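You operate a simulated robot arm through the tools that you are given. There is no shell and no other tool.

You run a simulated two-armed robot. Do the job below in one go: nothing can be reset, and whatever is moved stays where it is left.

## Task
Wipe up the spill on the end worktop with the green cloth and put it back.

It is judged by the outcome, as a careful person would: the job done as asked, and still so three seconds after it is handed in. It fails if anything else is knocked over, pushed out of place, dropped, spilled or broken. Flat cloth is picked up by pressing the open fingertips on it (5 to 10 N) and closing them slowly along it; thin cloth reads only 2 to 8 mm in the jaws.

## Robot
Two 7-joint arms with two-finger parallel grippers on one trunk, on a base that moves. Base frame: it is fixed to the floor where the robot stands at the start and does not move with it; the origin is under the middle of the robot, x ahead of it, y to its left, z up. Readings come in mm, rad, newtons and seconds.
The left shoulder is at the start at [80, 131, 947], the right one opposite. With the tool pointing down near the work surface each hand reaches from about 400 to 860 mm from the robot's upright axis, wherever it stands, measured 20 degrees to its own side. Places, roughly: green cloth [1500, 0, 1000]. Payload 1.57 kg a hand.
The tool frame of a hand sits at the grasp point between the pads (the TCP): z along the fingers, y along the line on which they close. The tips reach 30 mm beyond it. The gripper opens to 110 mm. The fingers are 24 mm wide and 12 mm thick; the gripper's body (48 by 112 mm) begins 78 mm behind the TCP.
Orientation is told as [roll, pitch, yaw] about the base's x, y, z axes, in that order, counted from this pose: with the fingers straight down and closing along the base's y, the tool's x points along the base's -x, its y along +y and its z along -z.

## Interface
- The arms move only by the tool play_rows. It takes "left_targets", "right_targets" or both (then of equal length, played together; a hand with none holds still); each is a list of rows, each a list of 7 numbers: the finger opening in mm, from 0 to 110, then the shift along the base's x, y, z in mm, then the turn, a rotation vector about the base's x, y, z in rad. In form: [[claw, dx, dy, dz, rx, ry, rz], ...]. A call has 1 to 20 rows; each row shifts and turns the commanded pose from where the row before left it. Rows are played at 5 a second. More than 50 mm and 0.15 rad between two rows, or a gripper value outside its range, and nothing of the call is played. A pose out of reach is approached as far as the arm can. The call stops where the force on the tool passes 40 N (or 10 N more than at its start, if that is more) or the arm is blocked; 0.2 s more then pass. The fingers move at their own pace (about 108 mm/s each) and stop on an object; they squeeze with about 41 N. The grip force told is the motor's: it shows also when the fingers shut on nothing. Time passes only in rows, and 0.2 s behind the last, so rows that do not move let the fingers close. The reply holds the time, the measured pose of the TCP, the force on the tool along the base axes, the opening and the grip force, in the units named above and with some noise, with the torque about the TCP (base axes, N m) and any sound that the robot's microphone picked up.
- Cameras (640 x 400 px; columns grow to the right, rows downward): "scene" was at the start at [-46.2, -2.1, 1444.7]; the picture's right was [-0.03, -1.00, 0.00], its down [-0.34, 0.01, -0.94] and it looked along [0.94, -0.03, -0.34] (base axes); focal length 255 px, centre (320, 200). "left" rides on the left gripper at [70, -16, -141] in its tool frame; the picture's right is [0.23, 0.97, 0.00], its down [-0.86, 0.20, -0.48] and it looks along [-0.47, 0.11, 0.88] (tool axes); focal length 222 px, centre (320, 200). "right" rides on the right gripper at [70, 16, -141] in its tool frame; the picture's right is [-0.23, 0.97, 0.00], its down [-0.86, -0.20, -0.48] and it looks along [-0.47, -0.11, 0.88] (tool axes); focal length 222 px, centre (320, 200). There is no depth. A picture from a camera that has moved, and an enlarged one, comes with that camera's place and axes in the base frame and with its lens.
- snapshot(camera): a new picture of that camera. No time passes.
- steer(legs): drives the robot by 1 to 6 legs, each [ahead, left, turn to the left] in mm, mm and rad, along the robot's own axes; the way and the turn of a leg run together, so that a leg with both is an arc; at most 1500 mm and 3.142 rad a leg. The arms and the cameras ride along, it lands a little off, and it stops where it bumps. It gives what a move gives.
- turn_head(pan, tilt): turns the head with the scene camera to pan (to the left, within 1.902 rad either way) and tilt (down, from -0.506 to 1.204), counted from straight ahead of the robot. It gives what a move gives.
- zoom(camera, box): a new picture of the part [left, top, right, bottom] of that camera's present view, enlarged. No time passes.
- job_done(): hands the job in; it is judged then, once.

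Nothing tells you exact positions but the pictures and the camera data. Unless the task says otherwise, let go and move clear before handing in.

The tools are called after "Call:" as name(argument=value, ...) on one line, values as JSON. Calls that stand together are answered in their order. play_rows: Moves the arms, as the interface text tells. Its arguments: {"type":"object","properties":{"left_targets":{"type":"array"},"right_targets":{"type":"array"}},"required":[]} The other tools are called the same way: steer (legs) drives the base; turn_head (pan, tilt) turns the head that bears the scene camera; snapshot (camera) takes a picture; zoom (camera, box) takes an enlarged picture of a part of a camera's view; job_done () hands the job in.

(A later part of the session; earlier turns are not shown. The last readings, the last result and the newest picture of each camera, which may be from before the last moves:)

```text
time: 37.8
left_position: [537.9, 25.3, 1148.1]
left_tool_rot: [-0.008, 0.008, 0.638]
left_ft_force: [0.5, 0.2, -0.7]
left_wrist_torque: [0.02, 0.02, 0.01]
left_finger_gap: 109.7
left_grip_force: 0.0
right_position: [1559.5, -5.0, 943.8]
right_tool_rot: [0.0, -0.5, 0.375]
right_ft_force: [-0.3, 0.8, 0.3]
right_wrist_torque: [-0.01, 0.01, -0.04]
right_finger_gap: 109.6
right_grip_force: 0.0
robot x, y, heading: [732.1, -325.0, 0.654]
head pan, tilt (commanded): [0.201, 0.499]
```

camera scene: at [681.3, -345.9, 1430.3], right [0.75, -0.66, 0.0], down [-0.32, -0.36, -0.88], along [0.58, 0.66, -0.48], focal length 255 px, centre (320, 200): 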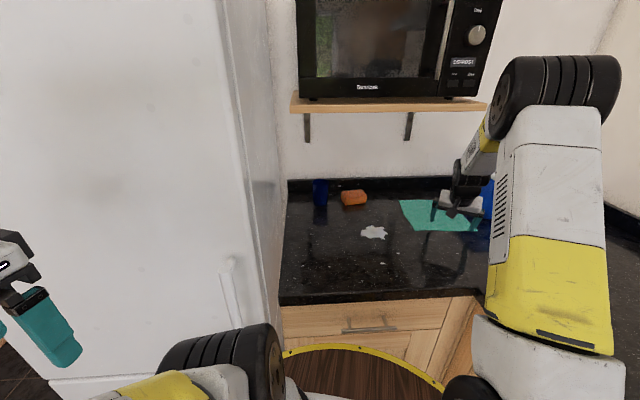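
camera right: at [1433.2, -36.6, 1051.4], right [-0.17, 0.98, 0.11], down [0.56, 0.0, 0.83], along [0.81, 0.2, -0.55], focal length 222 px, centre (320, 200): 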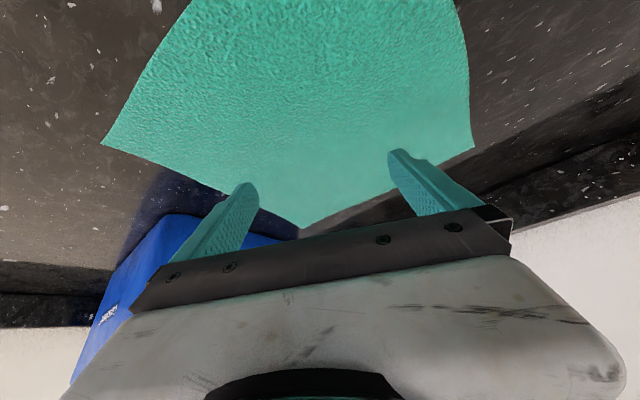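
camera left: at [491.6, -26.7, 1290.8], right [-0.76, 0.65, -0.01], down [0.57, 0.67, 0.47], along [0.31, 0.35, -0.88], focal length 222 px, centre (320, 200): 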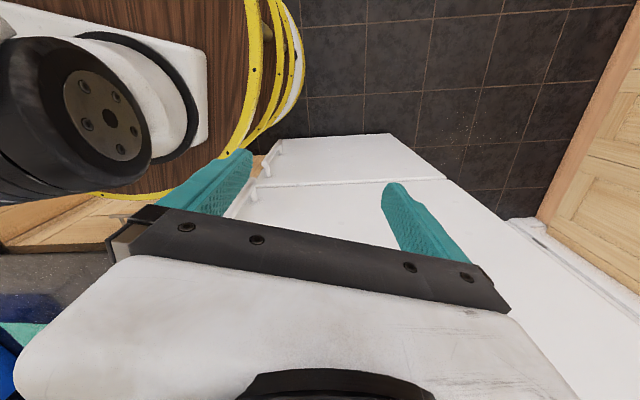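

Call:
play_rows(right_targets=[[110, 0, 0, -1.5, 0, 0, 0], [110, 0, 0, 0, 0, 0, 0]])

Call:
play_rows(right_targets=[[110, 0, 0, -1.5, 0, 0, 0], [110, 0, 0, 0, 0, 0, 0]])

Call:
play_rows(right_targets=[[110, 0, 0, -1.5, 0, 0, 0], [110, 0, 0, 0, 0, 0, 0]])

```text
time: 38.4
left_position: [538.5, 25.4, 1148.8]
left_tool_rot: [-0.01, 0.004, 0.637]
left_ft_force: [0.1, -0.7, -0.7]
left_wrist_torque: [0.0, -0.01, 0.05]
left_finger_gap: 110.0
left_grip_force: 0.1
right_position: [1558.9, -4.7, 942.9]
right_tool_rot: [0.0, -0.504, 0.374]
right_ft_force: [-0.4, -1.1, 8.1]
right_wrist_torque: [-0.12, -0.02, -0.01]
right_finger_gap: 110.0
right_grip_force: 0.1
robot x, y, heading: [731.9, -331.1, 0.655]
head pan, tilt (commanded): [0.201, 0.499]
```

```text
time: 39.0
left_position: [538.0, 24.5, 1148.0]
left_tool_rot: [-0.009, 0.004, 0.637]
left_ft_force: [0.2, -0.1, 1.2]
left_wrist_torque: [0.02, -0.01, 0.03]
left_finger_gap: 110.1
left_grip_force: 0.1
right_position: [1558.4, -4.1, 942.9]
right_tool_rot: [0.002, -0.504, 0.373]
right_ft_force: [-2.1, -2.8, 20.7]
right_wrist_torque: [-0.07, 0.01, 0.01]
right_finger_gap: 110.0
right_grip_force: 0.0
robot x, y, heading: [734.2, -328.6, 0.65]
head pan, tilt (commanded): [0.201, 0.499]
```

```text
time: 39.6
left_position: [537.5, 25.3, 1147.9]
left_tool_rot: [-0.01, 0.005, 0.638]
left_ft_force: [0.1, -0.1, -0.4]
left_wrist_torque: [0.0, 0.03, 0.02]
left_finger_gap: 109.8
left_grip_force: 0.0
right_position: [1558.8, -6.1, 942.4]
right_tool_rot: [0.002, -0.508, 0.375]
right_ft_force: [-2.9, -2.1, 33.5]
right_wrist_torque: [-0.03, -0.08, -0.1]
right_finger_gap: 110.1
right_grip_force: 0.0
robot x, y, heading: [730.2, -330.8, 0.651]
head pan, tilt (commanded): [0.201, 0.499]
```

Contact found at TCP z ≈ 942.8; the force is now too high (33 N), so I'll ease up 3 mm to about 8 N and then close slowly.

Call:
play_rows(right_targets=[[110, 0, 0, 3, 0, 0, 0], [110, 0, 0, 0, 0, 0, 0]])

```text
time: 40.2
left_position: [538.6, 24.8, 1146.6]
left_tool_rot: [-0.008, 0.006, 0.637]
left_ft_force: [-0.2, 0.1, -0.4]
left_wrist_torque: [-0.03, -0.02, 0.0]
left_finger_gap: 109.9
left_grip_force: 0.0
right_position: [1558.3, -6.1, 942.9]
right_tool_rot: [0.002, -0.5, 0.374]
right_ft_force: [2.6, 3.7, 19.9]
right_wrist_torque: [0.16, -0.17, -0.01]
right_finger_gap: 109.8
right_grip_force: 0.1
robot x, y, heading: [733.8, -329.5, 0.654]
head pan, tilt (commanded): [0.201, 0.499]
```

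Call:
play_rows(right_targets=[[110, 0, 0, 1, 0, 0, 0], [110, 0, 0, 0, 0, 0, 0]])

```text
time: 40.8
left_position: [537.3, 24.9, 1148.4]
left_tool_rot: [-0.009, 0.006, 0.637]
left_ft_force: [-0.7, 0.0, 0.6]
left_wrist_torque: [0.02, 0.0, 0.01]
left_finger_gap: 109.9
left_grip_force: 0.1
right_position: [1557.7, -6.0, 942.9]
right_tool_rot: [0.001, -0.497, 0.372]
right_ft_force: [2.1, 2.4, 15.3]
right_wrist_torque: [0.21, -0.05, 0.01]
right_finger_gap: 110.1
right_grip_force: 0.1
robot x, y, heading: [733.4, -329.7, 0.655]
head pan, tilt (commanded): [0.201, 0.499]
```

Call:
play_rows(right_targets=[[110, 0, 0, 0.8, 0, 0, 0], [110, 0, 0, 0, 0, 0, 0]])

```text
time: 41.4
left_position: [537.9, 25.2, 1147.8]
left_tool_rot: [-0.007, 0.005, 0.637]
left_ft_force: [-0.6, -0.1, -0.1]
left_wrist_torque: [-0.01, -0.01, -0.01]
left_finger_gap: 110.1
left_grip_force: 0.0
right_position: [1556.5, -7.1, 942.2]
right_tool_rot: [0.001, -0.497, 0.371]
right_ft_force: [1.5, 1.6, 8.6]
right_wrist_torque: [0.15, -0.01, -0.06]
right_finger_gap: 110.1
right_grip_force: 0.1
robot x, y, heading: [731.6, -328.5, 0.653]
head pan, tilt (commanded): [0.201, 0.499]
```

Force is 8.6 N, in the right range. Now closing slowly along the cloth.

Call:
play_rows(right_targets=[[105, 0, 0, 0, 0, 0, 0], [100, 0, 0, 0, 0, 0, 0], [95, 0, 0, 0, 0, 0, 0], [90, 0, 0, 0, 0, 0, 0], [85, 0, 0, 0, 0, 0, 0], [80, 0, 0, 0, 0, 0, 0], [75, 0, 0, 0, 0, 0, 0], [70, 0, 0, 0, 0, 0, 0]])

Call:
snapshot(camera="right")

```text
time: 43.2
left_position: [539.0, 25.3, 1148.1]
left_tool_rot: [-0.007, 0.007, 0.637]
left_ft_force: [0.6, -0.2, -0.6]
left_wrist_torque: [-0.04, -0.03, -0.01]
left_finger_gap: 109.9
left_grip_force: 0.0
right_position: [1558.1, -5.2, 944.2]
right_tool_rot: [-0.001, -0.498, 0.372]
right_ft_force: [0.5, 0.0, 0.3]
right_wrist_torque: [-0.02, -0.01, -0.02]
right_finger_gap: 70.0
right_grip_force: 0.0
robot x, y, heading: [732.1, -332.6, 0.651]
head pan, tilt (commanded): [0.201, 0.499]
```

```text
taken
camera right: at [1432.1, -36.8, 1033.6], right [-0.17, 0.98, 0.11], down [0.56, 0.0, 0.83], along [0.81, 0.2, -0.55], focal length 222 px, centre (320, 200)
```

right: 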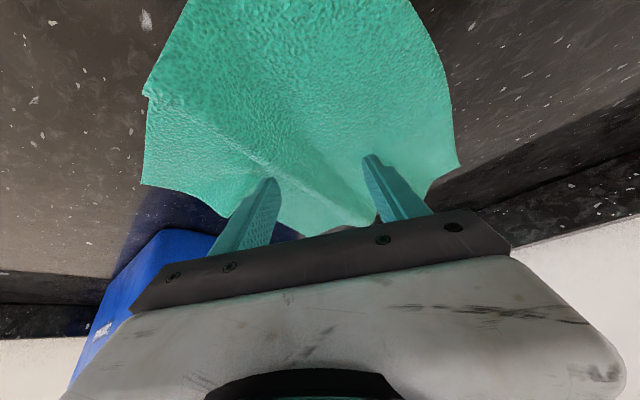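

The cloth is folding up nicely between the fingers, but the pressing force has faded to about zero. I'll press back down slightly to regain 5–10 N before closing on.

Call:
play_rows(right_targets=[[70, 0, 0, -1.5, 0, 0, 0], [70, 0, 0, 0, 0, 0, 0]])

```text
time: 43.8
left_position: [539.8, 26.1, 1147.7]
left_tool_rot: [-0.009, 0.006, 0.637]
left_ft_force: [0.7, 0.4, -0.5]
left_wrist_torque: [-0.03, 0.03, 0.03]
left_finger_gap: 110.1
left_grip_force: 0.0
right_position: [1557.7, -5.1, 943.9]
right_tool_rot: [0.001, -0.5, 0.375]
right_ft_force: [-0.2, -1.3, 3.7]
right_wrist_torque: [-0.09, -0.01, -0.01]
right_finger_gap: 70.2
right_grip_force: 0.2
robot x, y, heading: [730.5, -330.5, 0.652]
head pan, tilt (commanded): [0.201, 0.499]
```

Call:
play_rows(right_targets=[[68, 0, 0, -0.7, 0, 0, 0], [64, 0, 0, 0, 0, 0, 0], [60, 0, 0, 0, 0, 0, 0], [56, 0, 0, 0, 0, 0, 0], [52, 0, 0, 0, 0, 0, 0]])

```text
time: 45.0
left_position: [538.3, 25.9, 1148.8]
left_tool_rot: [-0.01, 0.005, 0.637]
left_ft_force: [-0.4, -0.4, -0.2]
left_wrist_torque: [-0.02, 0.0, -0.04]
left_finger_gap: 110.1
left_grip_force: 0.0
right_position: [1557.6, -5.7, 943.3]
right_tool_rot: [0.001, -0.504, 0.375]
right_ft_force: [0.9, 0.0, 13.0]
right_wrist_torque: [0.03, -0.05, 0.0]
right_finger_gap: 49.9
right_grip_force: 0.0
robot x, y, heading: [730.0, -329.5, 0.656]
head pan, tilt (commanded): [0.201, 0.499]
```

Call:
play_rows(right_targets=[[48, 0, 0, 0.4, 0, 0, 0], [44, 0, 0, 0, 0, 0, 0], [40, 0, 0, 0, 0, 0, 0], [36, 0, 0, 0, 0, 0, 0], [32, 0, 0, 0, 0, 0, 0]])

Call:
snapshot(camera="right")

```text
time: 46.2
left_position: [538.0, 25.9, 1148.4]
left_tool_rot: [-0.009, 0.005, 0.638]
left_ft_force: [-0.1, -0.5, 0.8]
left_wrist_torque: [0.01, 0.0, -0.01]
left_finger_gap: 110.0
left_grip_force: 0.0
right_position: [1557.8, -5.8, 944.0]
right_tool_rot: [0.002, -0.502, 0.373]
right_ft_force: [0.9, 0.7, 19.1]
right_wrist_torque: [0.06, -0.07, 0.01]
right_finger_gap: 29.5
right_grip_force: 0.1
robot x, y, heading: [732.5, -331.6, 0.657]
head pan, tilt (commanded): [0.201, 0.499]
```

```text
taken
camera right: at [1431.3, -36.9, 1032.5], right [-0.17, 0.98, 0.11], down [0.56, 0.0, 0.83], along [0.81, 0.2, -0.55], focal length 222 px, centre (320, 200)
```

right: 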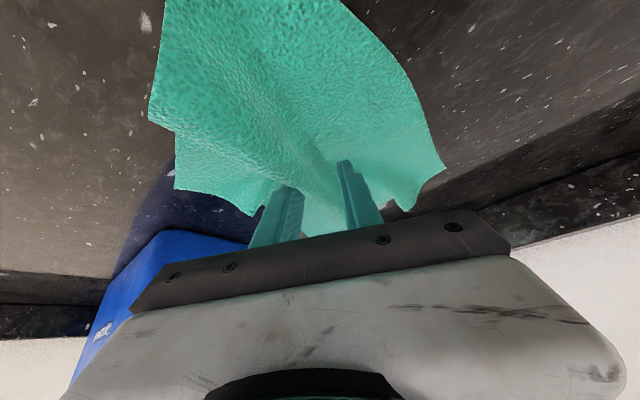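

The fold is well formed. I'll ease up slightly and close the rest of the way.

Call:
play_rows(right_targets=[[28, 0, 0, 0.6, 0, 0, 0], [24, 0, 0, 0.4, 0, 0, 0], [20, 0, 0, 0, 0, 0, 0], [16, 0, 0, 0, 0, 0, 0], [12, 0, 0, 0, 0, 0, 0], [8, 0, 0, 0, 0, 0, 0], [4, 0, 0, 0, 0, 0, 0], [0, 0, 0, 0, 0, 0, 0], [0, 0, 0, 0, 0, 0, 0], [0, 0, 0, 0, 0, 0, 0]])

Call:
snapshot(camera="right")

```text
time: 48.4
left_position: [537.7, 26.8, 1148.1]
left_tool_rot: [-0.01, 0.005, 0.636]
left_ft_force: [-0.6, 0.3, -0.5]
left_wrist_torque: [0.02, 0.01, 0.03]
left_finger_gap: 110.1
left_grip_force: 0.0
right_position: [1558.2, -6.4, 942.7]
right_tool_rot: [0.001, -0.499, 0.375]
right_ft_force: [-0.2, -0.9, 10.1]
right_wrist_torque: [0.03, -0.04, -0.02]
right_finger_gap: 2.5
right_grip_force: 24.0
robot x, y, heading: [733.2, -329.7, 0.654]
head pan, tilt (commanded): [0.201, 0.499]
```

```text
taken
camera right: at [1431.8, -36.9, 1032.9], right [-0.17, 0.98, 0.11], down [0.56, 0.0, 0.83], along [0.81, 0.2, -0.55], focal length 222 px, centre (320, 200)
```

right: 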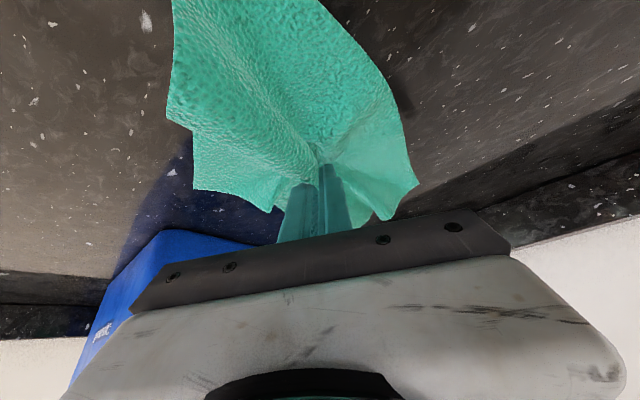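

The jaws read 2.5 mm with 24 N grip and the fold is between the pads. I'll lift a little and check that the cloth comes along.

Call:
play_rows(right_targets=[[0, 0, 0, 0, 0, 0, 0], [0, 0, 0, 4, 0, 0, 0], [0, 0, 0, 6, 0, 0, 0], [0, 0, 0, 8, 0, 0, 0]])

Call:
snapshot(camera="right")

Call:
zoom(camera="scene", box=[340, 140, 500, 260])

```text
time: 49.4
left_position: [540.2, 25.6, 1149.0]
left_tool_rot: [-0.008, 0.007, 0.638]
left_ft_force: [0.2, -0.4, 0.1]
left_wrist_torque: [0.0, 0.01, 0.03]
left_finger_gap: 110.0
left_grip_force: 0.0
right_position: [1557.4, -6.4, 961.4]
right_tool_rot: [0.0, -0.499, 0.373]
right_ft_force: [-0.5, -0.1, 0.4]
right_wrist_torque: [0.04, 0.0, 0.0]
right_finger_gap: 2.4
right_grip_force: 24.0
robot x, y, heading: [734.3, -330.6, 0.651]
head pan, tilt (commanded): [0.201, 0.499]
```

```text
taken
camera right: at [1431.7, -36.9, 1050.9], right [-0.17, 0.98, 0.11], down [0.56, 0.0, 0.83], along [0.81, 0.2, -0.55], focal length 222 px, centre (320, 200)
```

right: 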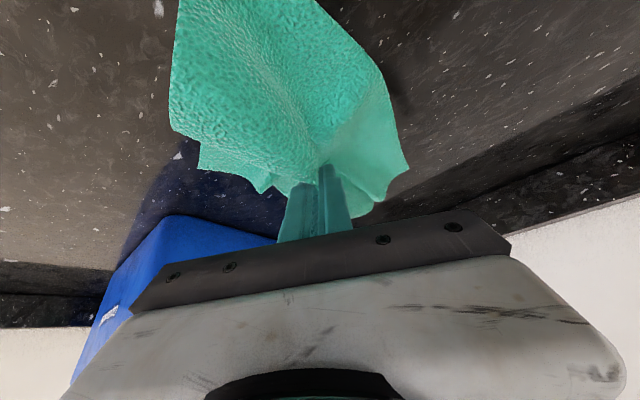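

```text
3.33 times, centred on (420, 200) of scene
camera zoom: at [681.4, -345.9, 1430.4], right [0.75, -0.66, 0.0], down [-0.31, -0.36, -0.88], along [0.58, 0.66, -0.48], focal length 851 px, centre (-13, 200)
```

zoom: 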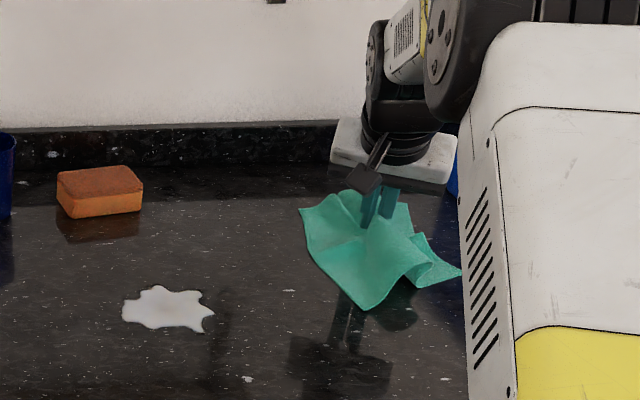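

The cloth is held firmly and only its hem rests on the worktop. I'll carry it low, leftward, to just right of the spill, well clear of the sponge and cup.

Call:
play_rows(right_targets=[[0, -28, 3.3, 0, 0, 0, 0], [0, -28, 3.3, 0, 0, 0, 0], [0, -28, 3.3, 0, 0, 0, 0], [0, -28, 3.3, 0, 0, 0, 0], [0, -28, 3.3, 0, 0, 0, 0], [0, -28, 3.3, 0, 0, 0, 0], [0, -28, 3.3, 0, 0, 0, 0]])

Call:
snapshot(camera="right")

Call:
zoom(camera="scene", box=[280, 100, 520, 300])

```text
time: 51.0
left_position: [538.4, 24.9, 1148.5]
left_tool_rot: [-0.009, 0.007, 0.638]
left_ft_force: [0.6, -0.3, -0.4]
left_wrist_torque: [0.0, 0.01, 0.01]
left_finger_gap: 110.0
left_grip_force: 0.0
right_position: [1361.2, 18.9, 960.3]
right_tool_rot: [0.002, -0.499, 0.373]
right_ft_force: [-0.2, 0.3, -0.3]
right_wrist_torque: [0.02, 0.01, -0.01]
right_finger_gap: 2.7
right_grip_force: 23.6
robot x, y, heading: [734.0, -331.9, 0.649]
head pan, tilt (commanded): [0.201, 0.499]
```

```text
taken
camera right: at [1236.1, -13.3, 1050.8], right [-0.17, 0.98, 0.11], down [0.56, 0.0, 0.83], along [0.81, 0.2, -0.55], focal length 222 px, centre (320, 200)
```

right: 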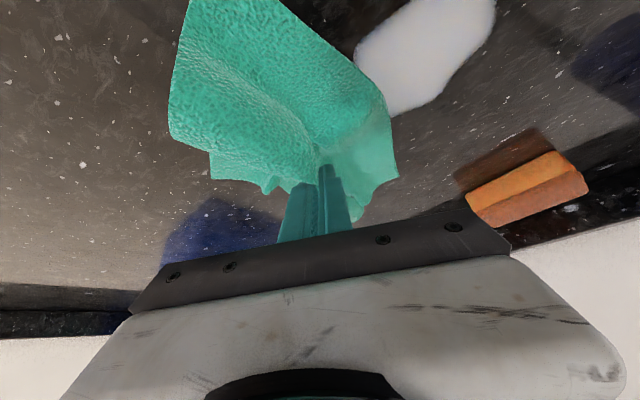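

```text
2.00 times, centred on (400, 200) of scene
camera zoom: at [681.6, -346.0, 1430.4], right [0.75, -0.66, 0.0], down [-0.31, -0.36, -0.88], along [0.58, 0.66, -0.48], focal length 510 px, centre (160, 200)
```

zoom: 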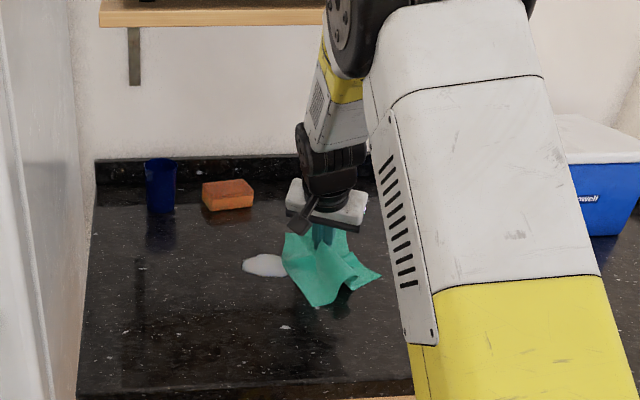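

Call:
zoom(camera="scene", box=[370, 200, 490, 270])

Call:
zoom(camera="right", box=[240, 0, 560, 200])

```text
5.33 times, centred on (430, 235) of scene
camera zoom: at [681.6, -346.0, 1430.4], right [0.75, -0.66, 0.0], down [-0.31, -0.36, -0.88], along [0.58, 0.66, -0.48], focal length 1361 px, centre (-267, 13)
```

zoom: 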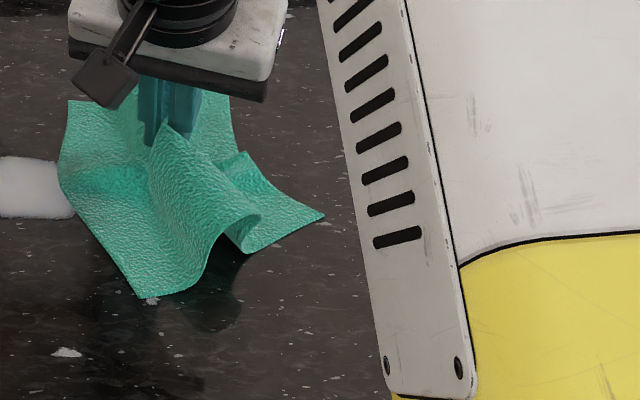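

```text
2.00 times, centred on (400, 100) of right
camera zoom: at [1236.1, -13.3, 1050.8], right [-0.17, 0.98, 0.11], down [0.56, 0.0, 0.83], along [0.81, 0.2, -0.55], focal length 444 px, centre (160, 400)
```

zoom: 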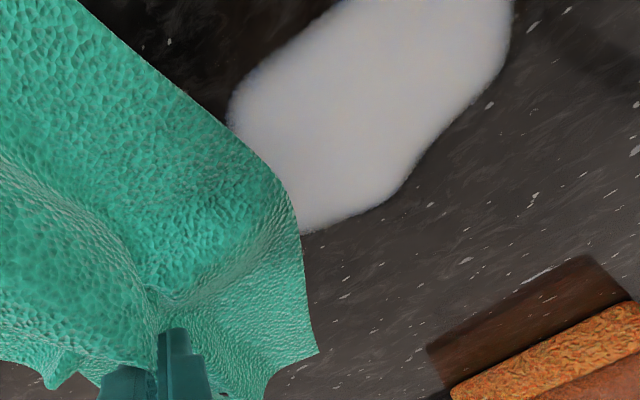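

The cloth's left hem already touches the spill's right side. I'll lower the bundle to press on the worktop here, then stroke left across the spill.

Call:
play_rows(right_targets=[[0, 0, 0, -6, 0, 0, 0], [0, 0, 0, -5, 0, 0, 0], [0, 0, 0, -3, 0, 0, 0], [0, 0, 0, 0, 0, 0, 0]])

```text
time: 52.0
left_position: [538.0, 25.8, 1149.0]
left_tool_rot: [-0.007, 0.007, 0.637]
left_ft_force: [0.0, -0.4, 1.5]
left_wrist_torque: [0.02, -0.01, 0.01]
left_finger_gap: 110.4
left_grip_force: 0.0
right_position: [1362.2, 18.1, 946.8]
right_tool_rot: [0.001, -0.499, 0.373]
right_ft_force: [-0.1, -0.6, 0.6]
right_wrist_torque: [0.01, -0.02, 0.01]
right_finger_gap: 2.6
right_grip_force: 23.7
robot x, y, heading: [734.5, -330.0, 0.655]
head pan, tilt (commanded): [0.201, 0.499]
```

Call:
play_rows(right_targets=[[0, 0, 0, -2, 0, 0, 0], [0, 0, 0, 0, 0, 0, 0]])

Call:
play_rows(right_targets=[[0, 0, 0, -1.5, 0, 0, 0], [0, 0, 0, 0, 0, 0, 0]])

```text
time: 52.6
left_position: [538.7, 25.6, 1147.8]
left_tool_rot: [-0.009, 0.008, 0.637]
left_ft_force: [0.8, 0.1, 0.3]
left_wrist_torque: [0.01, -0.01, -0.01]
left_finger_gap: 109.9
left_grip_force: 0.0
right_position: [1361.6, 18.0, 944.7]
right_tool_rot: [0.0, -0.5, 0.374]
right_ft_force: [-0.4, -0.4, -0.2]
right_wrist_torque: [0.04, 0.02, -0.03]
right_finger_gap: 2.7
right_grip_force: 23.4
robot x, y, heading: [734.9, -329.5, 0.655]
head pan, tilt (commanded): [0.201, 0.499]
```

```text
time: 53.2
left_position: [537.7, 25.1, 1148.1]
left_tool_rot: [-0.01, 0.007, 0.636]
left_ft_force: [-0.8, 0.3, 1.0]
left_wrist_torque: [-0.02, -0.01, 0.01]
left_finger_gap: 109.9
left_grip_force: 0.1
right_position: [1362.4, 17.3, 944.3]
right_tool_rot: [0.0, -0.499, 0.372]
right_ft_force: [0.2, 0.2, 0.4]
right_wrist_torque: [0.01, -0.01, -0.01]
right_finger_gap: 2.4
right_grip_force: 23.7
robot x, y, heading: [732.5, -326.8, 0.655]
head pan, tilt (commanded): [0.201, 0.499]
```

Call:
play_rows(right_targets=[[0, 0, 0, -1.5, 0, 0, 0], [0, 0, 0, 0, 0, 0, 0]])

Call:
play_rows(right_targets=[[0, 0, 0, -1, 0, 0, 0], [0, 0, 0, 0, 0, 0, 0]])

```text
time: 53.8
left_position: [537.7, 25.7, 1149.4]
left_tool_rot: [-0.009, 0.007, 0.638]
left_ft_force: [0.0, -0.9, 0.8]
left_wrist_torque: [-0.01, 0.03, 0.0]
left_finger_gap: 109.5
left_grip_force: 0.0
right_position: [1362.0, 16.2, 943.4]
right_tool_rot: [0.003, -0.502, 0.374]
right_ft_force: [-1.0, 0.6, 9.2]
right_wrist_torque: [-0.01, -0.02, 0.01]
right_finger_gap: 2.6
right_grip_force: 23.5
robot x, y, heading: [732.4, -333.3, 0.651]
head pan, tilt (commanded): [0.201, 0.499]
```

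```text
time: 54.4
left_position: [537.5, 24.3, 1148.7]
left_tool_rot: [-0.01, 0.006, 0.638]
left_ft_force: [0.1, -0.6, -0.1]
left_wrist_torque: [-0.01, -0.01, 0.01]
left_finger_gap: 110.0
left_grip_force: 0.1
right_position: [1362.7, 18.7, 943.4]
right_tool_rot: [0.003, -0.503, 0.373]
right_ft_force: [-2.1, -4.3, 22.4]
right_wrist_torque: [-0.14, -0.03, 0.01]
right_finger_gap: 2.4
right_grip_force: 23.1
robot x, y, heading: [731.1, -329.8, 0.652]
head pan, tilt (commanded): [0.201, 0.499]
```

Contact is good (22 N, slightly more than needed). I'll ease a touch and stroke left straight across the middle of the spill.

Call:
play_rows(right_targets=[[0, 0, 0, 0.8, 0, 0, 0], [0, -14.2, 11.1, 0, 0, 0, 0], [0, -14.2, 11.1, 0, 0, 0, 0], [0, -14.2, 11.1, 0, 0, 0, 0], [0, -14.2, 11.1, 0, 0, 0, 0]])

Call:
snapshot(camera="right")

Call:
zoom(camera="scene", box=[330, 180, 490, 280])

```text
time: 55.6
left_position: [538.4, 24.5, 1147.5]
left_tool_rot: [-0.008, 0.006, 0.636]
left_ft_force: [-0.1, 0.4, -0.2]
left_wrist_torque: [0.0, 0.01, 0.0]
left_finger_gap: 110.0
left_grip_force: 0.1
right_position: [1304.5, 61.8, 943.3]
right_tool_rot: [0.001, -0.499, 0.374]
right_ft_force: [3.6, -2.1, 19.5]
right_wrist_torque: [-0.07, -0.18, 0.0]
right_finger_gap: 2.2
right_grip_force: 24.3
robot x, y, heading: [730.1, -330.8, 0.652]
head pan, tilt (commanded): [0.201, 0.499]
```

```text
taken
camera right: at [1178.4, 31.1, 1032.8], right [-0.17, 0.98, 0.11], down [0.56, 0.0, 0.83], along [0.81, 0.2, -0.55], focal length 222 px, centre (320, 200)
```

right: 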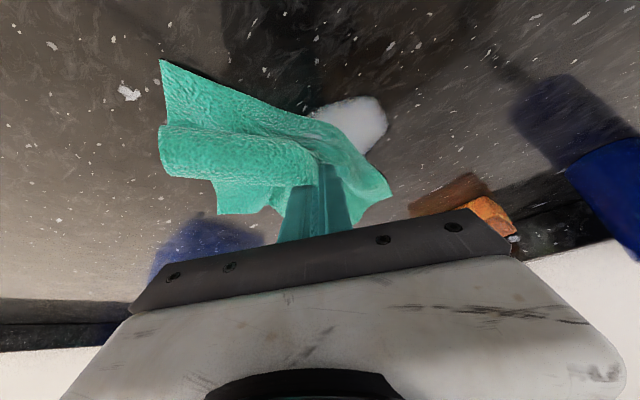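

```text
4.00 times, centred on (410, 230) of scene
camera zoom: at [681.0, -346.5, 1430.4], right [0.75, -0.66, 0.0], down [-0.31, -0.36, -0.88], along [0.58, 0.66, -0.48], focal length 1021 px, centre (-40, 80)
```

zoom: 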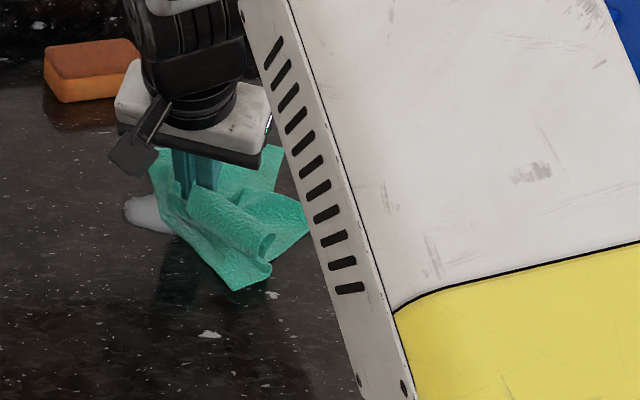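

The spill is disappearing where the cloth passes. Continuing the stroke past its left edge.

Call:
play_rows(right_targets=[[0, -14.2, 11.1, 0.3, 0, 0, 0], [0, -14.2, 11.1, 0, 0, 0, 0], [0, -14.2, 11.1, 0, 0, 0, 0], [0, -14.2, 11.1, 0, 0, 0, 0], [0, -14.2, 11.1, 0, 0, 0, 0], [0, -10, 8, 0, 0, 0, 0]])

Call:
snapshot(camera="right")

Call:
zoom(camera="scene", box=[290, 160, 450, 260])

```text
time: 57.0
left_position: [538.3, 23.8, 1148.0]
left_tool_rot: [-0.009, 0.005, 0.637]
left_ft_force: [-0.1, -0.3, -0.4]
left_wrist_torque: [0.01, 0.02, -0.02]
left_finger_gap: 110.1
left_grip_force: 0.1
right_position: [1222.7, 125.6, 942.7]
right_tool_rot: [0.002, -0.501, 0.371]
right_ft_force: [6.1, -5.0, 27.5]
right_wrist_torque: [-0.14, -0.37, 0.0]
right_finger_gap: 2.6
right_grip_force: 23.8
robot x, y, heading: [733.1, -331.0, 0.653]
head pan, tilt (commanded): [0.201, 0.499]
```

```text
taken
camera right: at [1097.4, 95.1, 1032.7], right [-0.17, 0.98, 0.11], down [0.56, 0.0, 0.83], along [0.81, 0.2, -0.55], focal length 222 px, centre (320, 200)
```

right: 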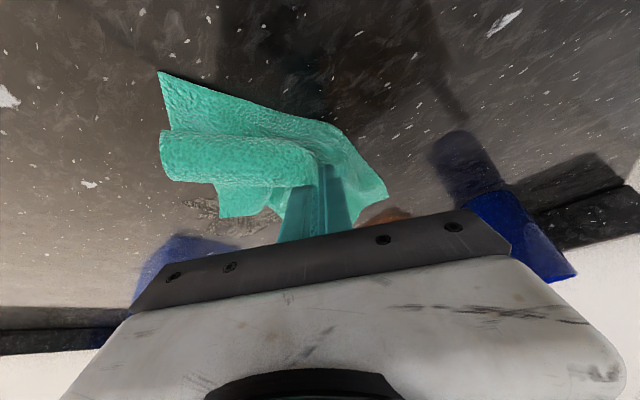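

```text
4.00 times, centred on (370, 210) of scene
camera zoom: at [681.0, -346.8, 1430.4], right [0.75, -0.66, 0.0], down [-0.31, -0.36, -0.88], along [0.58, 0.66, -0.48], focal length 1021 px, centre (120, 160)
```

zoom: 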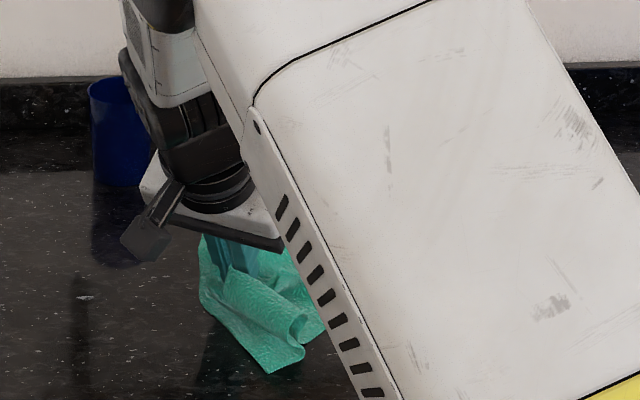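

Most of the spill is gone; I see a faint mottled patch left near [1290, 39]. I'll look closer.

Call:
zoom(camera="right", box=[130, 150, 330, 275])

Call:
turn_head(pan=-0.1, tilt=0.6)

Call:
snapshot(camera="scene")

```text
3.20 times, centred on (230, 212) of right
camera zoom: at [1097.4, 95.1, 1032.7], right [-0.17, 0.98, 0.11], down [0.56, 0.0, 0.83], along [0.81, 0.2, -0.55], focal length 711 px, centre (608, 160)
```

zoom: 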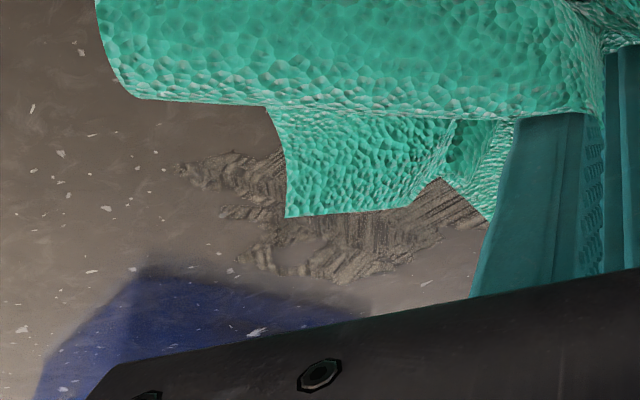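

```text
time: 57.8
left_position: [538.1, 24.5, 1148.8]
left_tool_rot: [-0.008, 0.006, 0.637]
left_ft_force: [-0.9, 0.2, 0.3]
left_wrist_torque: [0.01, 0.0, 0.02]
left_finger_gap: 109.8
left_grip_force: 0.1
right_position: [1224.1, 126.5, 943.9]
right_tool_rot: [0.002, -0.502, 0.373]
right_ft_force: [8.8, -4.5, 30.0]
right_wrist_torque: [-0.14, -0.38, -0.03]
right_finger_gap: 2.6
right_grip_force: 24.1
robot x, y, heading: [734.3, -328.0, 0.656]
head pan, tilt (commanded): [-0.099, 0.6]
```

```text
taken
camera scene: at [696.2, -368.8, 1421.3], right [0.53, -0.85, 0.0], down [-0.48, -0.3, -0.83], along [0.7, 0.44, -0.56], focal length 255 px, centre (320, 200)
```

scene: 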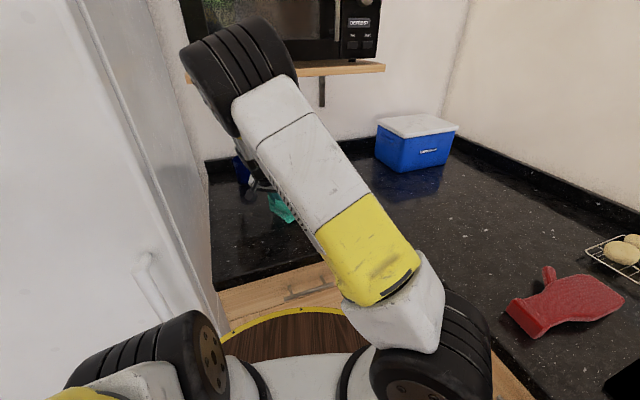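

A thin film remains over the back and right of the spill. I'll make several overlapping passes at lighter pressure, shifting back first.

Call:
play_rows(right_targets=[[0, 6.2, 7.9, 0.9, 0, 0, 0], [0, 6.2, 7.9, 0, 0, 0, 0], [0, 15.3, -12, 0, 0, 0, 0], [0, 15.3, -12, 0, 0, 0, 0], [0, 15.3, -12, 0, 0, 0, 0], [0, 15.3, -12, 0, 0, 0, 0], [0, 15.3, -12, 0, 0, 0, 0], [0, 15.3, -12, 0, 0, 0, 0], [0, 15.3, -12, 0, 0, 0, 0], [0, 15.3, -12, 0, 0, 0, 0], [0, 15.3, -12, 0, 0, 0, 0]])

Call:
snapshot(camera="right")

```text
time: 60.2
left_position: [538.0, 25.1, 1147.4]
left_tool_rot: [-0.01, 0.006, 0.637]
left_ft_force: [-0.3, 0.8, -0.3]
left_wrist_torque: [-0.01, -0.02, -0.04]
left_finger_gap: 110.0
left_grip_force: 0.1
right_position: [1373.5, 33.1, 943.0]
right_tool_rot: [0.0, -0.5, 0.374]
right_ft_force: [-2.4, 1.8, 12.6]
right_wrist_torque: [0.03, 0.02, -0.01]
right_finger_gap: 2.3
right_grip_force: 24.2
robot x, y, heading: [731.2, -330.2, 0.655]
head pan, tilt (commanded): [-0.099, 0.6]
```

```text
taken
camera right: at [1247.4, 2.0, 1032.9], right [-0.17, 0.98, 0.11], down [0.56, 0.0, 0.83], along [0.81, 0.2, -0.55], focal length 222 px, centre (320, 200)
```

right: 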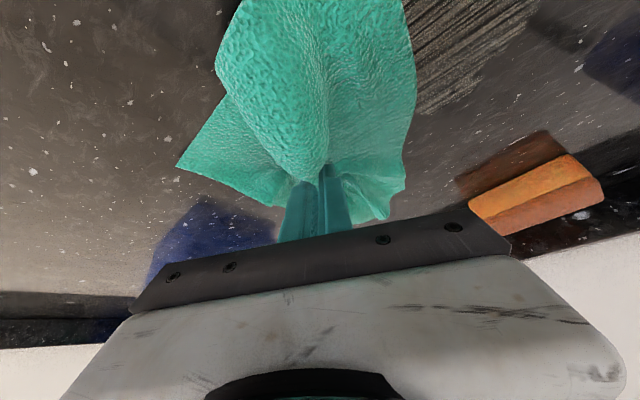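

Call:
play_rows(right_targets=[[0, 11.1, 14.1, 0, 0, 0, 0], [0, -15.3, 12, 0, 0, 0, 0], [0, -15.3, 12, 0, 0, 0, 0], [0, -15.3, 12, 0, 0, 0, 0], [0, -15.3, 12, 0, 0, 0, 0], [0, -15.3, 12, 0, 0, 0, 0], [0, -15.3, 12, 0, 0, 0, 0], [0, -15.3, 12, 0, 0, 0, 0], [0, -15.3, 12, 0, 0, 0, 0], [0, -12, -15, 0, 0, 0, 0], [0, -12, -15, 0, 0, 0, 0], [0, -12, -15, 0, 0, 0, 0]])

Call:
snapshot(camera="right")

```text
time: 62.8
left_position: [537.1, 26.3, 1147.4]
left_tool_rot: [-0.009, 0.005, 0.637]
left_ft_force: [-0.5, 0.4, 0.7]
left_wrist_torque: [0.0, 0.04, -0.02]
left_finger_gap: 109.9
left_grip_force: 0.1
right_position: [1225.9, 98.5, 942.6]
right_tool_rot: [0.002, -0.502, 0.372]
right_ft_force: [2.2, 4.8, 19.3]
right_wrist_torque: [0.12, -0.17, 0.04]
right_finger_gap: 2.5
right_grip_force: 24.0
robot x, y, heading: [733.0, -329.3, 0.651]
head pan, tilt (commanded): [-0.099, 0.6]
```

```text
taken
camera right: at [1100.8, 67.3, 1032.7], right [-0.17, 0.98, 0.11], down [0.56, 0.0, 0.83], along [0.81, 0.2, -0.55], focal length 222 px, centre (320, 200)
```

right: 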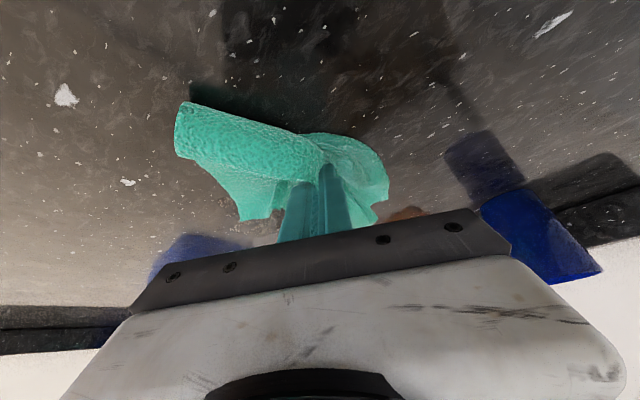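

Far less is visible now. Next passes: right along the nearer line, then back left along the nearest line.

Call:
play_rows(right_targets=[[0, 15.3, -12, 0, 0, 0, 0], [0, 15.3, -12, 0, 0, 0, 0], [0, 15.3, -12, 0, 0, 0, 0], [0, 15.3, -12, 0, 0, 0, 0], [0, 15.3, -12, 0, 0, 0, 0], [0, 15.3, -12, 0, 0, 0, 0], [0, 15.3, -12, 0, 0, 0, 0], [0, 15.3, -12, 0, 0, 0, 0], [0, -11.1, -14.1, 0, 0, 0, 0], [0, -15.3, 12, 0, 0, 0, 0], [0, -15.3, 12, 0, 0, 0, 0], [0, -15.3, 12, 0, 0, 0, 0], [0, -15.3, 12, 0, 0, 0, 0], [0, -15.3, 12, 0, 0, 0, 0], [0, -15.3, 12, 0, 0, 0, 0], [0, -15.3, 12, 0, 0, 0, 0]])

Call:
snapshot(camera="right")

```text
time: 66.2
left_position: [537.7, 25.4, 1147.7]
left_tool_rot: [-0.008, 0.008, 0.636]
left_ft_force: [-0.3, -0.3, -1.6]
left_wrist_torque: [0.0, 0.01, 0.01]
left_finger_gap: 110.1
left_grip_force: 0.2
right_position: [1230.0, 71.5, 942.6]
right_tool_rot: [0.002, -0.498, 0.371]
right_ft_force: [-0.8, -1.5, 6.4]
right_wrist_torque: [-0.03, -0.04, -0.02]
right_finger_gap: 2.4
right_grip_force: 24.2
robot x, y, heading: [733.1, -330.8, 0.654]
head pan, tilt (commanded): [-0.099, 0.6]
```

```text
taken
camera right: at [1104.5, 40.5, 1033.2], right [-0.17, 0.98, 0.11], down [0.56, 0.0, 0.83], along [0.81, 0.2, -0.55], focal length 222 px, centre (320, 200)
```

right: 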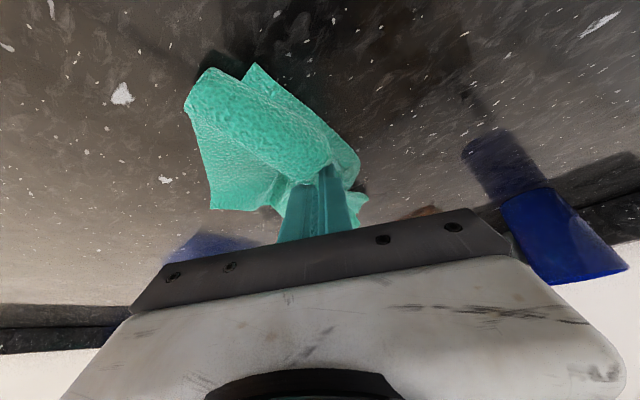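

I'll make one more pass rightward along the spill's middle with a bit more pressure, ending to its right, so I can view the wiped area.

Call:
play_rows(right_targets=[[0, 9.5, 12, -0.7, 0, 0, 0], [0, 9.5, 12, 0, 0, 0, 0], [0, 9.5, 12, 0, 0, 0, 0], [0, 15.3, -12, 0, 0, 0, 0], [0, 15.3, -12, 0, 0, 0, 0], [0, 15.3, -12, 0, 0, 0, 0], [0, 15.3, -12, 0, 0, 0, 0], [0, 15.3, -12, 0, 0, 0, 0], [0, 15.3, -12, 0, 0, 0, 0], [0, 15.3, -12, 0, 0, 0, 0], [0, 15.3, -12, 0, 0, 0, 0], [0, 15.3, -12, 0, 0, 0, 0], [0, 15.3, -12, 4, 0, 0, 0], [0, 15.3, -12, 8, 0, 0, 0], [0, 15.3, -12, 6, 0, 0, 0]])

Call:
turn_head(pan=0.25, tilt=0.6)

Call:
snapshot(camera="scene")

Call:
snapshot(camera="right")

```text
time: 69.4
left_position: [538.1, 24.7, 1148.6]
left_tool_rot: [-0.008, 0.006, 0.637]
left_ft_force: [-0.9, 0.5, -1.1]
left_wrist_torque: [-0.02, 0.03, 0.05]
left_finger_gap: 110.0
left_grip_force: 0.1
right_position: [1444.2, -35.9, 960.0]
right_tool_rot: [-0.001, -0.498, 0.373]
right_ft_force: [-0.6, -0.5, -0.3]
right_wrist_torque: [-0.02, 0.01, -0.04]
right_finger_gap: 2.3
right_grip_force: 23.9
robot x, y, heading: [731.5, -333.8, 0.652]
head pan, tilt (commanded): [-0.099, 0.6]
```

```text
time: 70.3
left_position: [537.7, 26.8, 1148.7]
left_tool_rot: [-0.008, 0.006, 0.635]
left_ft_force: [-0.2, -0.4, -1.0]
left_wrist_torque: [-0.03, 0.0, 0.02]
left_finger_gap: 110.2
left_grip_force: 0.1
right_position: [1443.8, -35.3, 960.9]
right_tool_rot: [0.001, -0.499, 0.372]
right_ft_force: [0.8, 0.5, -0.3]
right_wrist_torque: [0.01, 0.0, -0.01]
right_finger_gap: 2.5
right_grip_force: 24.1
robot x, y, heading: [734.9, -330.2, 0.654]
head pan, tilt (commanded): [0.25, 0.6]
```

```text
taken
camera scene: at [676.3, -345.1, 1421.3], right [0.78, -0.62, 0.0], down [-0.35, -0.44, -0.82], along [0.51, 0.65, -0.57], focal length 255 px, centre (320, 200)
```

scene: 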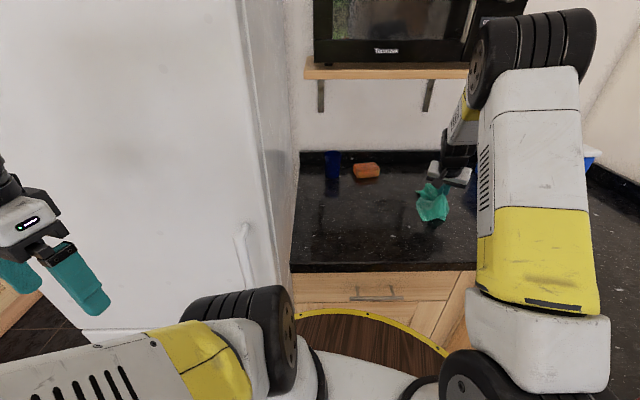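

```text
taken
camera right: at [1317.7, -66.3, 1050.3], right [-0.17, 0.98, 0.11], down [0.56, 0.0, 0.83], along [0.81, 0.2, -0.55], focal length 222 px, centre (320, 200)
```

right: 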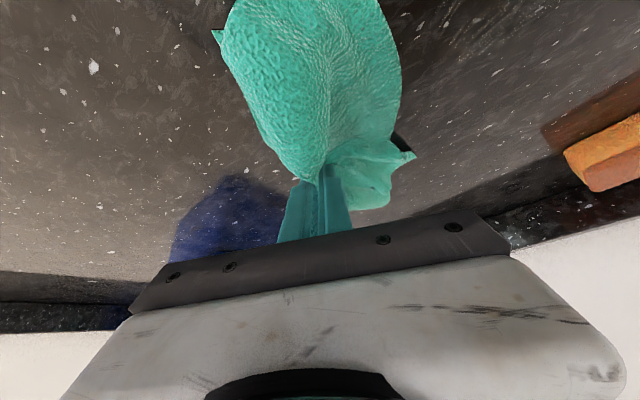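

Call:
zoom(camera="scene", box=[340, 160, 460, 240])

Call:
zoom(camera="right", box=[380, 0, 620, 150])

```text
5.00 times, centred on (400, 200) of scene
camera zoom: at [676.3, -345.1, 1421.3], right [0.78, -0.62, 0.0], down [-0.35, -0.44, -0.82], along [0.51, 0.65, -0.57], focal length 1276 px, centre (-80, 200)
```

zoom: 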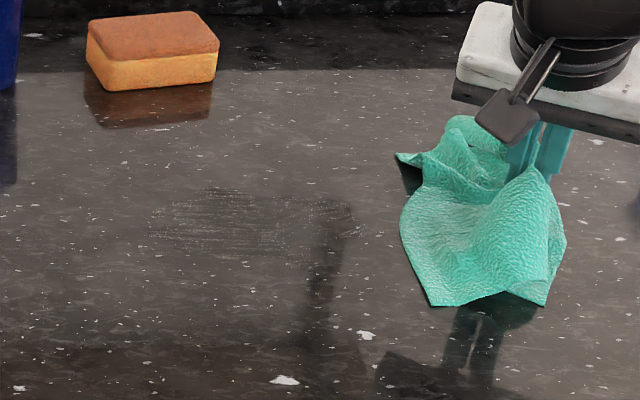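

```text
2.67 times, centred on (500, 75) of right
camera zoom: at [1317.7, -66.3, 1050.3], right [-0.17, 0.98, 0.11], down [0.56, 0.0, 0.83], along [0.81, 0.2, -0.55], focal length 592 px, centre (-160, 533)
```

zoom: 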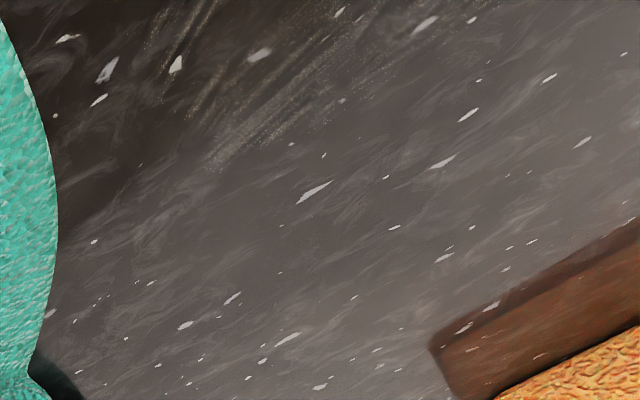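

A faint streaky film still covers the old spill footprint, so I'll run a denser set of overlapping passes from the back edge to the front.

Call:
play_rows(right_targets=[[0, -18.5, 31.7, 0, 0, 0, 0], [0, -18.5, 31.7, -4, 0, 0, 0], [0, -18.5, 31.7, -7, 0, 0, 0], [0, 0, 0, -5, 0, 0, 0], [0, 0, 0, -2.5, 0, 0, 0], [0, 0, 0, 0, 0, 0, 0]])

```text
time: 71.7
left_position: [538.8, 24.4, 1149.0]
left_tool_rot: [-0.009, 0.005, 0.638]
left_ft_force: [-0.9, -1.0, -0.6]
left_wrist_torque: [0.02, 0.0, -0.03]
left_finger_gap: 110.2
left_grip_force: 0.1
right_position: [1388.4, 61.6, 944.2]
right_tool_rot: [0.001, -0.501, 0.375]
right_ft_force: [-1.9, -1.6, 11.0]
right_wrist_torque: [-0.08, 0.0, 0.02]
right_finger_gap: 2.3
right_grip_force: 24.1
robot x, y, heading: [727.6, -331.1, 0.653]
head pan, tilt (commanded): [0.25, 0.6]
```

Call:
play_rows(right_targets=[[0, -17.3, 13.6, -0.4, 0, 0, 0], [0, -17.3, 13.6, 0, 0, 0, 0], [0, -17.3, 13.6, 0, 0, 0, 0], [0, -17.3, 13.6, 0, 0, 0, 0], [0, -17.3, 13.6, 0, 0, 0, 0], [0, -17.3, 13.6, 0, 0, 0, 0], [0, -17.3, 13.6, 0, 0, 0, 0], [0, -8.7, -11, 0, 0, 0, 0], [0, 17.3, -13.6, 0, 0, 0, 0], [0, 17.3, -13.6, 0, 0, 0, 0], [0, 17.3, -13.6, 0, 0, 0, 0], [0, 17.3, -13.6, 0, 0, 0, 0], [0, 17.3, -13.6, 0, 0, 0, 0], [0, 17.3, -13.6, 0, 0, 0, 0], [0, 17.3, -13.6, 0, 0, 0, 0], [0, -8.7, -11, 0, 0, 0, 0]])

Call:
zoom(camera="scene", box=[340, 160, 460, 240])

```text
time: 75.1
left_position: [537.5, 26.5, 1148.5]
left_tool_rot: [-0.01, 0.005, 0.637]
left_ft_force: [0.3, 0.8, 0.5]
left_wrist_torque: [-0.03, 0.03, 0.0]
left_finger_gap: 110.1
left_grip_force: 0.1
right_position: [1373.0, 34.7, 945.1]
right_tool_rot: [-0.002, -0.501, 0.372]
right_ft_force: [5.7, 4.3, 22.0]
right_wrist_torque: [0.04, -0.32, 0.07]
right_finger_gap: 2.5
right_grip_force: 24.3
robot x, y, heading: [734.2, -330.0, 0.653]
head pan, tilt (commanded): [0.25, 0.6]
```

```text
5.00 times, centred on (400, 200) of scene
camera zoom: at [676.1, -345.2, 1421.3], right [0.79, -0.62, 0.0], down [-0.35, -0.44, -0.83], along [0.51, 0.65, -0.56], focal length 1276 px, centre (-80, 200)
```

zoom: 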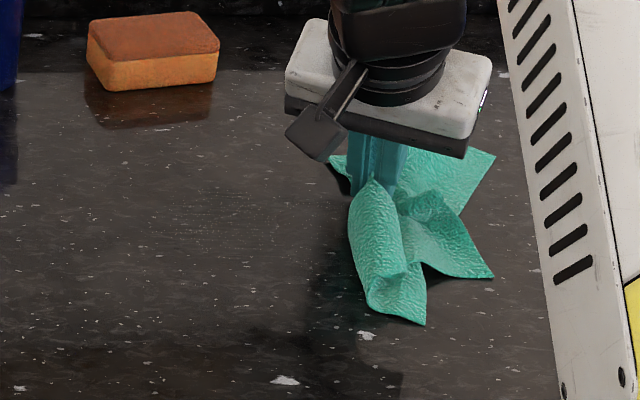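

It's nearly gone. Continuing with the remaining passes toward the front edge of the spill.

Call:
play_rows(right_targets=[[0, -17.3, 13.6, 0, 0, 0, 0], [0, -17.3, 13.6, 0, 0, 0, 0], [0, -17.3, 13.6, 0, 0, 0, 0], [0, -17.3, 13.6, 0, 0, 0, 0], [0, -17.3, 13.6, 0, 0, 0, 0], [0, -17.3, 13.6, 0, 0, 0, 0], [0, -17.3, 13.6, 0, 0, 0, 0], [0, -8.7, -11, 0, 0, 0, 0], [0, 17.3, -13.6, 0, 0, 0, 0], [0, 17.3, -13.6, 0, 0, 0, 0], [0, 17.3, -13.6, 0, 0, 0, 0], [0, 17.3, -13.6, 0, 0, 0, 0], [0, 17.3, -13.6, 0, 0, 0, 0], [0, 17.3, -13.6, 0, 0, 0, 0], [0, 17.3, -13.6, 0, 0, 0, 0], [0, -8.7, -11, 0, 0, 0, 0]])

Call:
play_rows(right_targets=[[0, -17.3, 13.6, 0, 0, 0, 0], [0, -17.3, 13.6, 0, 0, 0, 0], [0, -17.3, 13.6, 0, 0, 0, 0], [0, -17.3, 13.6, 0, 0, 0, 0], [0, -17.3, 13.6, 0, 0, 0, 0], [0, -17.3, 13.6, 0, 0, 0, 0], [0, -17.3, 13.6, 0, 0, 0, 0], [0, -8.7, -11, 0, 0, 0, 0], [0, 17.3, -13.6, 0, 0, 0, 0], [0, 17.3, -13.6, 0, 0, 0, 0], [0, 17.3, -13.6, 0, 0, 0, 0], [0, 17.3, -13.6, 0, 0, 0, 0], [0, 17.3, -13.6, 0, 0, 0, 0], [0, 17.3, -13.6, 0, 0, 0, 0], [0, 17.3, -13.6, 0, 0, 0, 0], [0, -8.7, -11, 0, 0, 0, 0]])

Call:
zoom(camera="scene", box=[340, 160, 460, 240])

```text
time: 76.3
left_position: [537.0, 24.7, 1148.2]
left_tool_rot: [-0.009, 0.006, 0.637]
left_ft_force: [-1.2, -0.1, 0.1]
left_wrist_torque: [0.03, -0.02, 0.02]
left_finger_gap: 110.0
left_grip_force: 0.0
right_position: [1282.0, 107.4, 944.6]
right_tool_rot: [0.005, -0.506, 0.368]
right_ft_force: [-2.7, 1.5, 8.4]
right_wrist_torque: [0.0, 0.01, -0.02]
right_finger_gap: 2.5
right_grip_force: 24.4
robot x, y, heading: [733.7, -331.6, 0.657]
head pan, tilt (commanded): [0.25, 0.6]
stopped in row 6 (right hand): the force on the tool passed its limit at 40 N (the readings are from after the stop); the commanded pose is now the measured one
```

```text
time: 79.7
left_position: [537.6, 25.8, 1148.8]
left_tool_rot: [-0.009, 0.006, 0.637]
left_ft_force: [-0.3, -0.1, -0.3]
left_wrist_torque: [0.01, -0.02, 0.01]
left_finger_gap: 110.0
left_grip_force: 0.1
right_position: [1266.7, 84.1, 945.3]
right_tool_rot: [-0.001, -0.506, 0.371]
right_ft_force: [5.1, 3.5, 20.9]
right_wrist_torque: [0.04, -0.31, 0.04]
right_finger_gap: 2.4
right_grip_force: 24.2
robot x, y, heading: [733.9, -332.2, 0.651]
head pan, tilt (commanded): [0.25, 0.6]
```

```text
5.00 times, centred on (400, 200) of scene
camera zoom: at [676.1, -345.3, 1421.3], right [0.79, -0.62, 0.0], down [-0.35, -0.44, -0.83], along [0.51, 0.65, -0.56], focal length 1276 px, centre (-80, 200)
```

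zoom: 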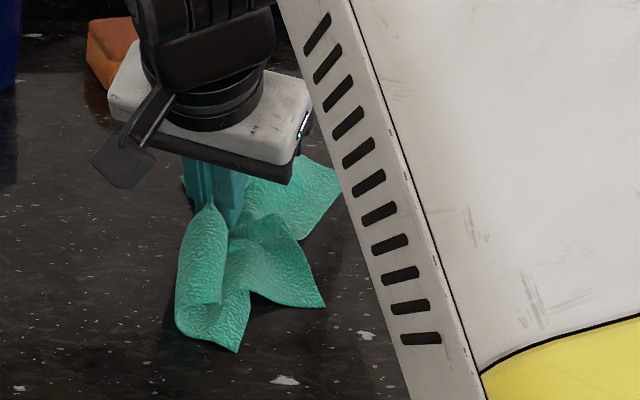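

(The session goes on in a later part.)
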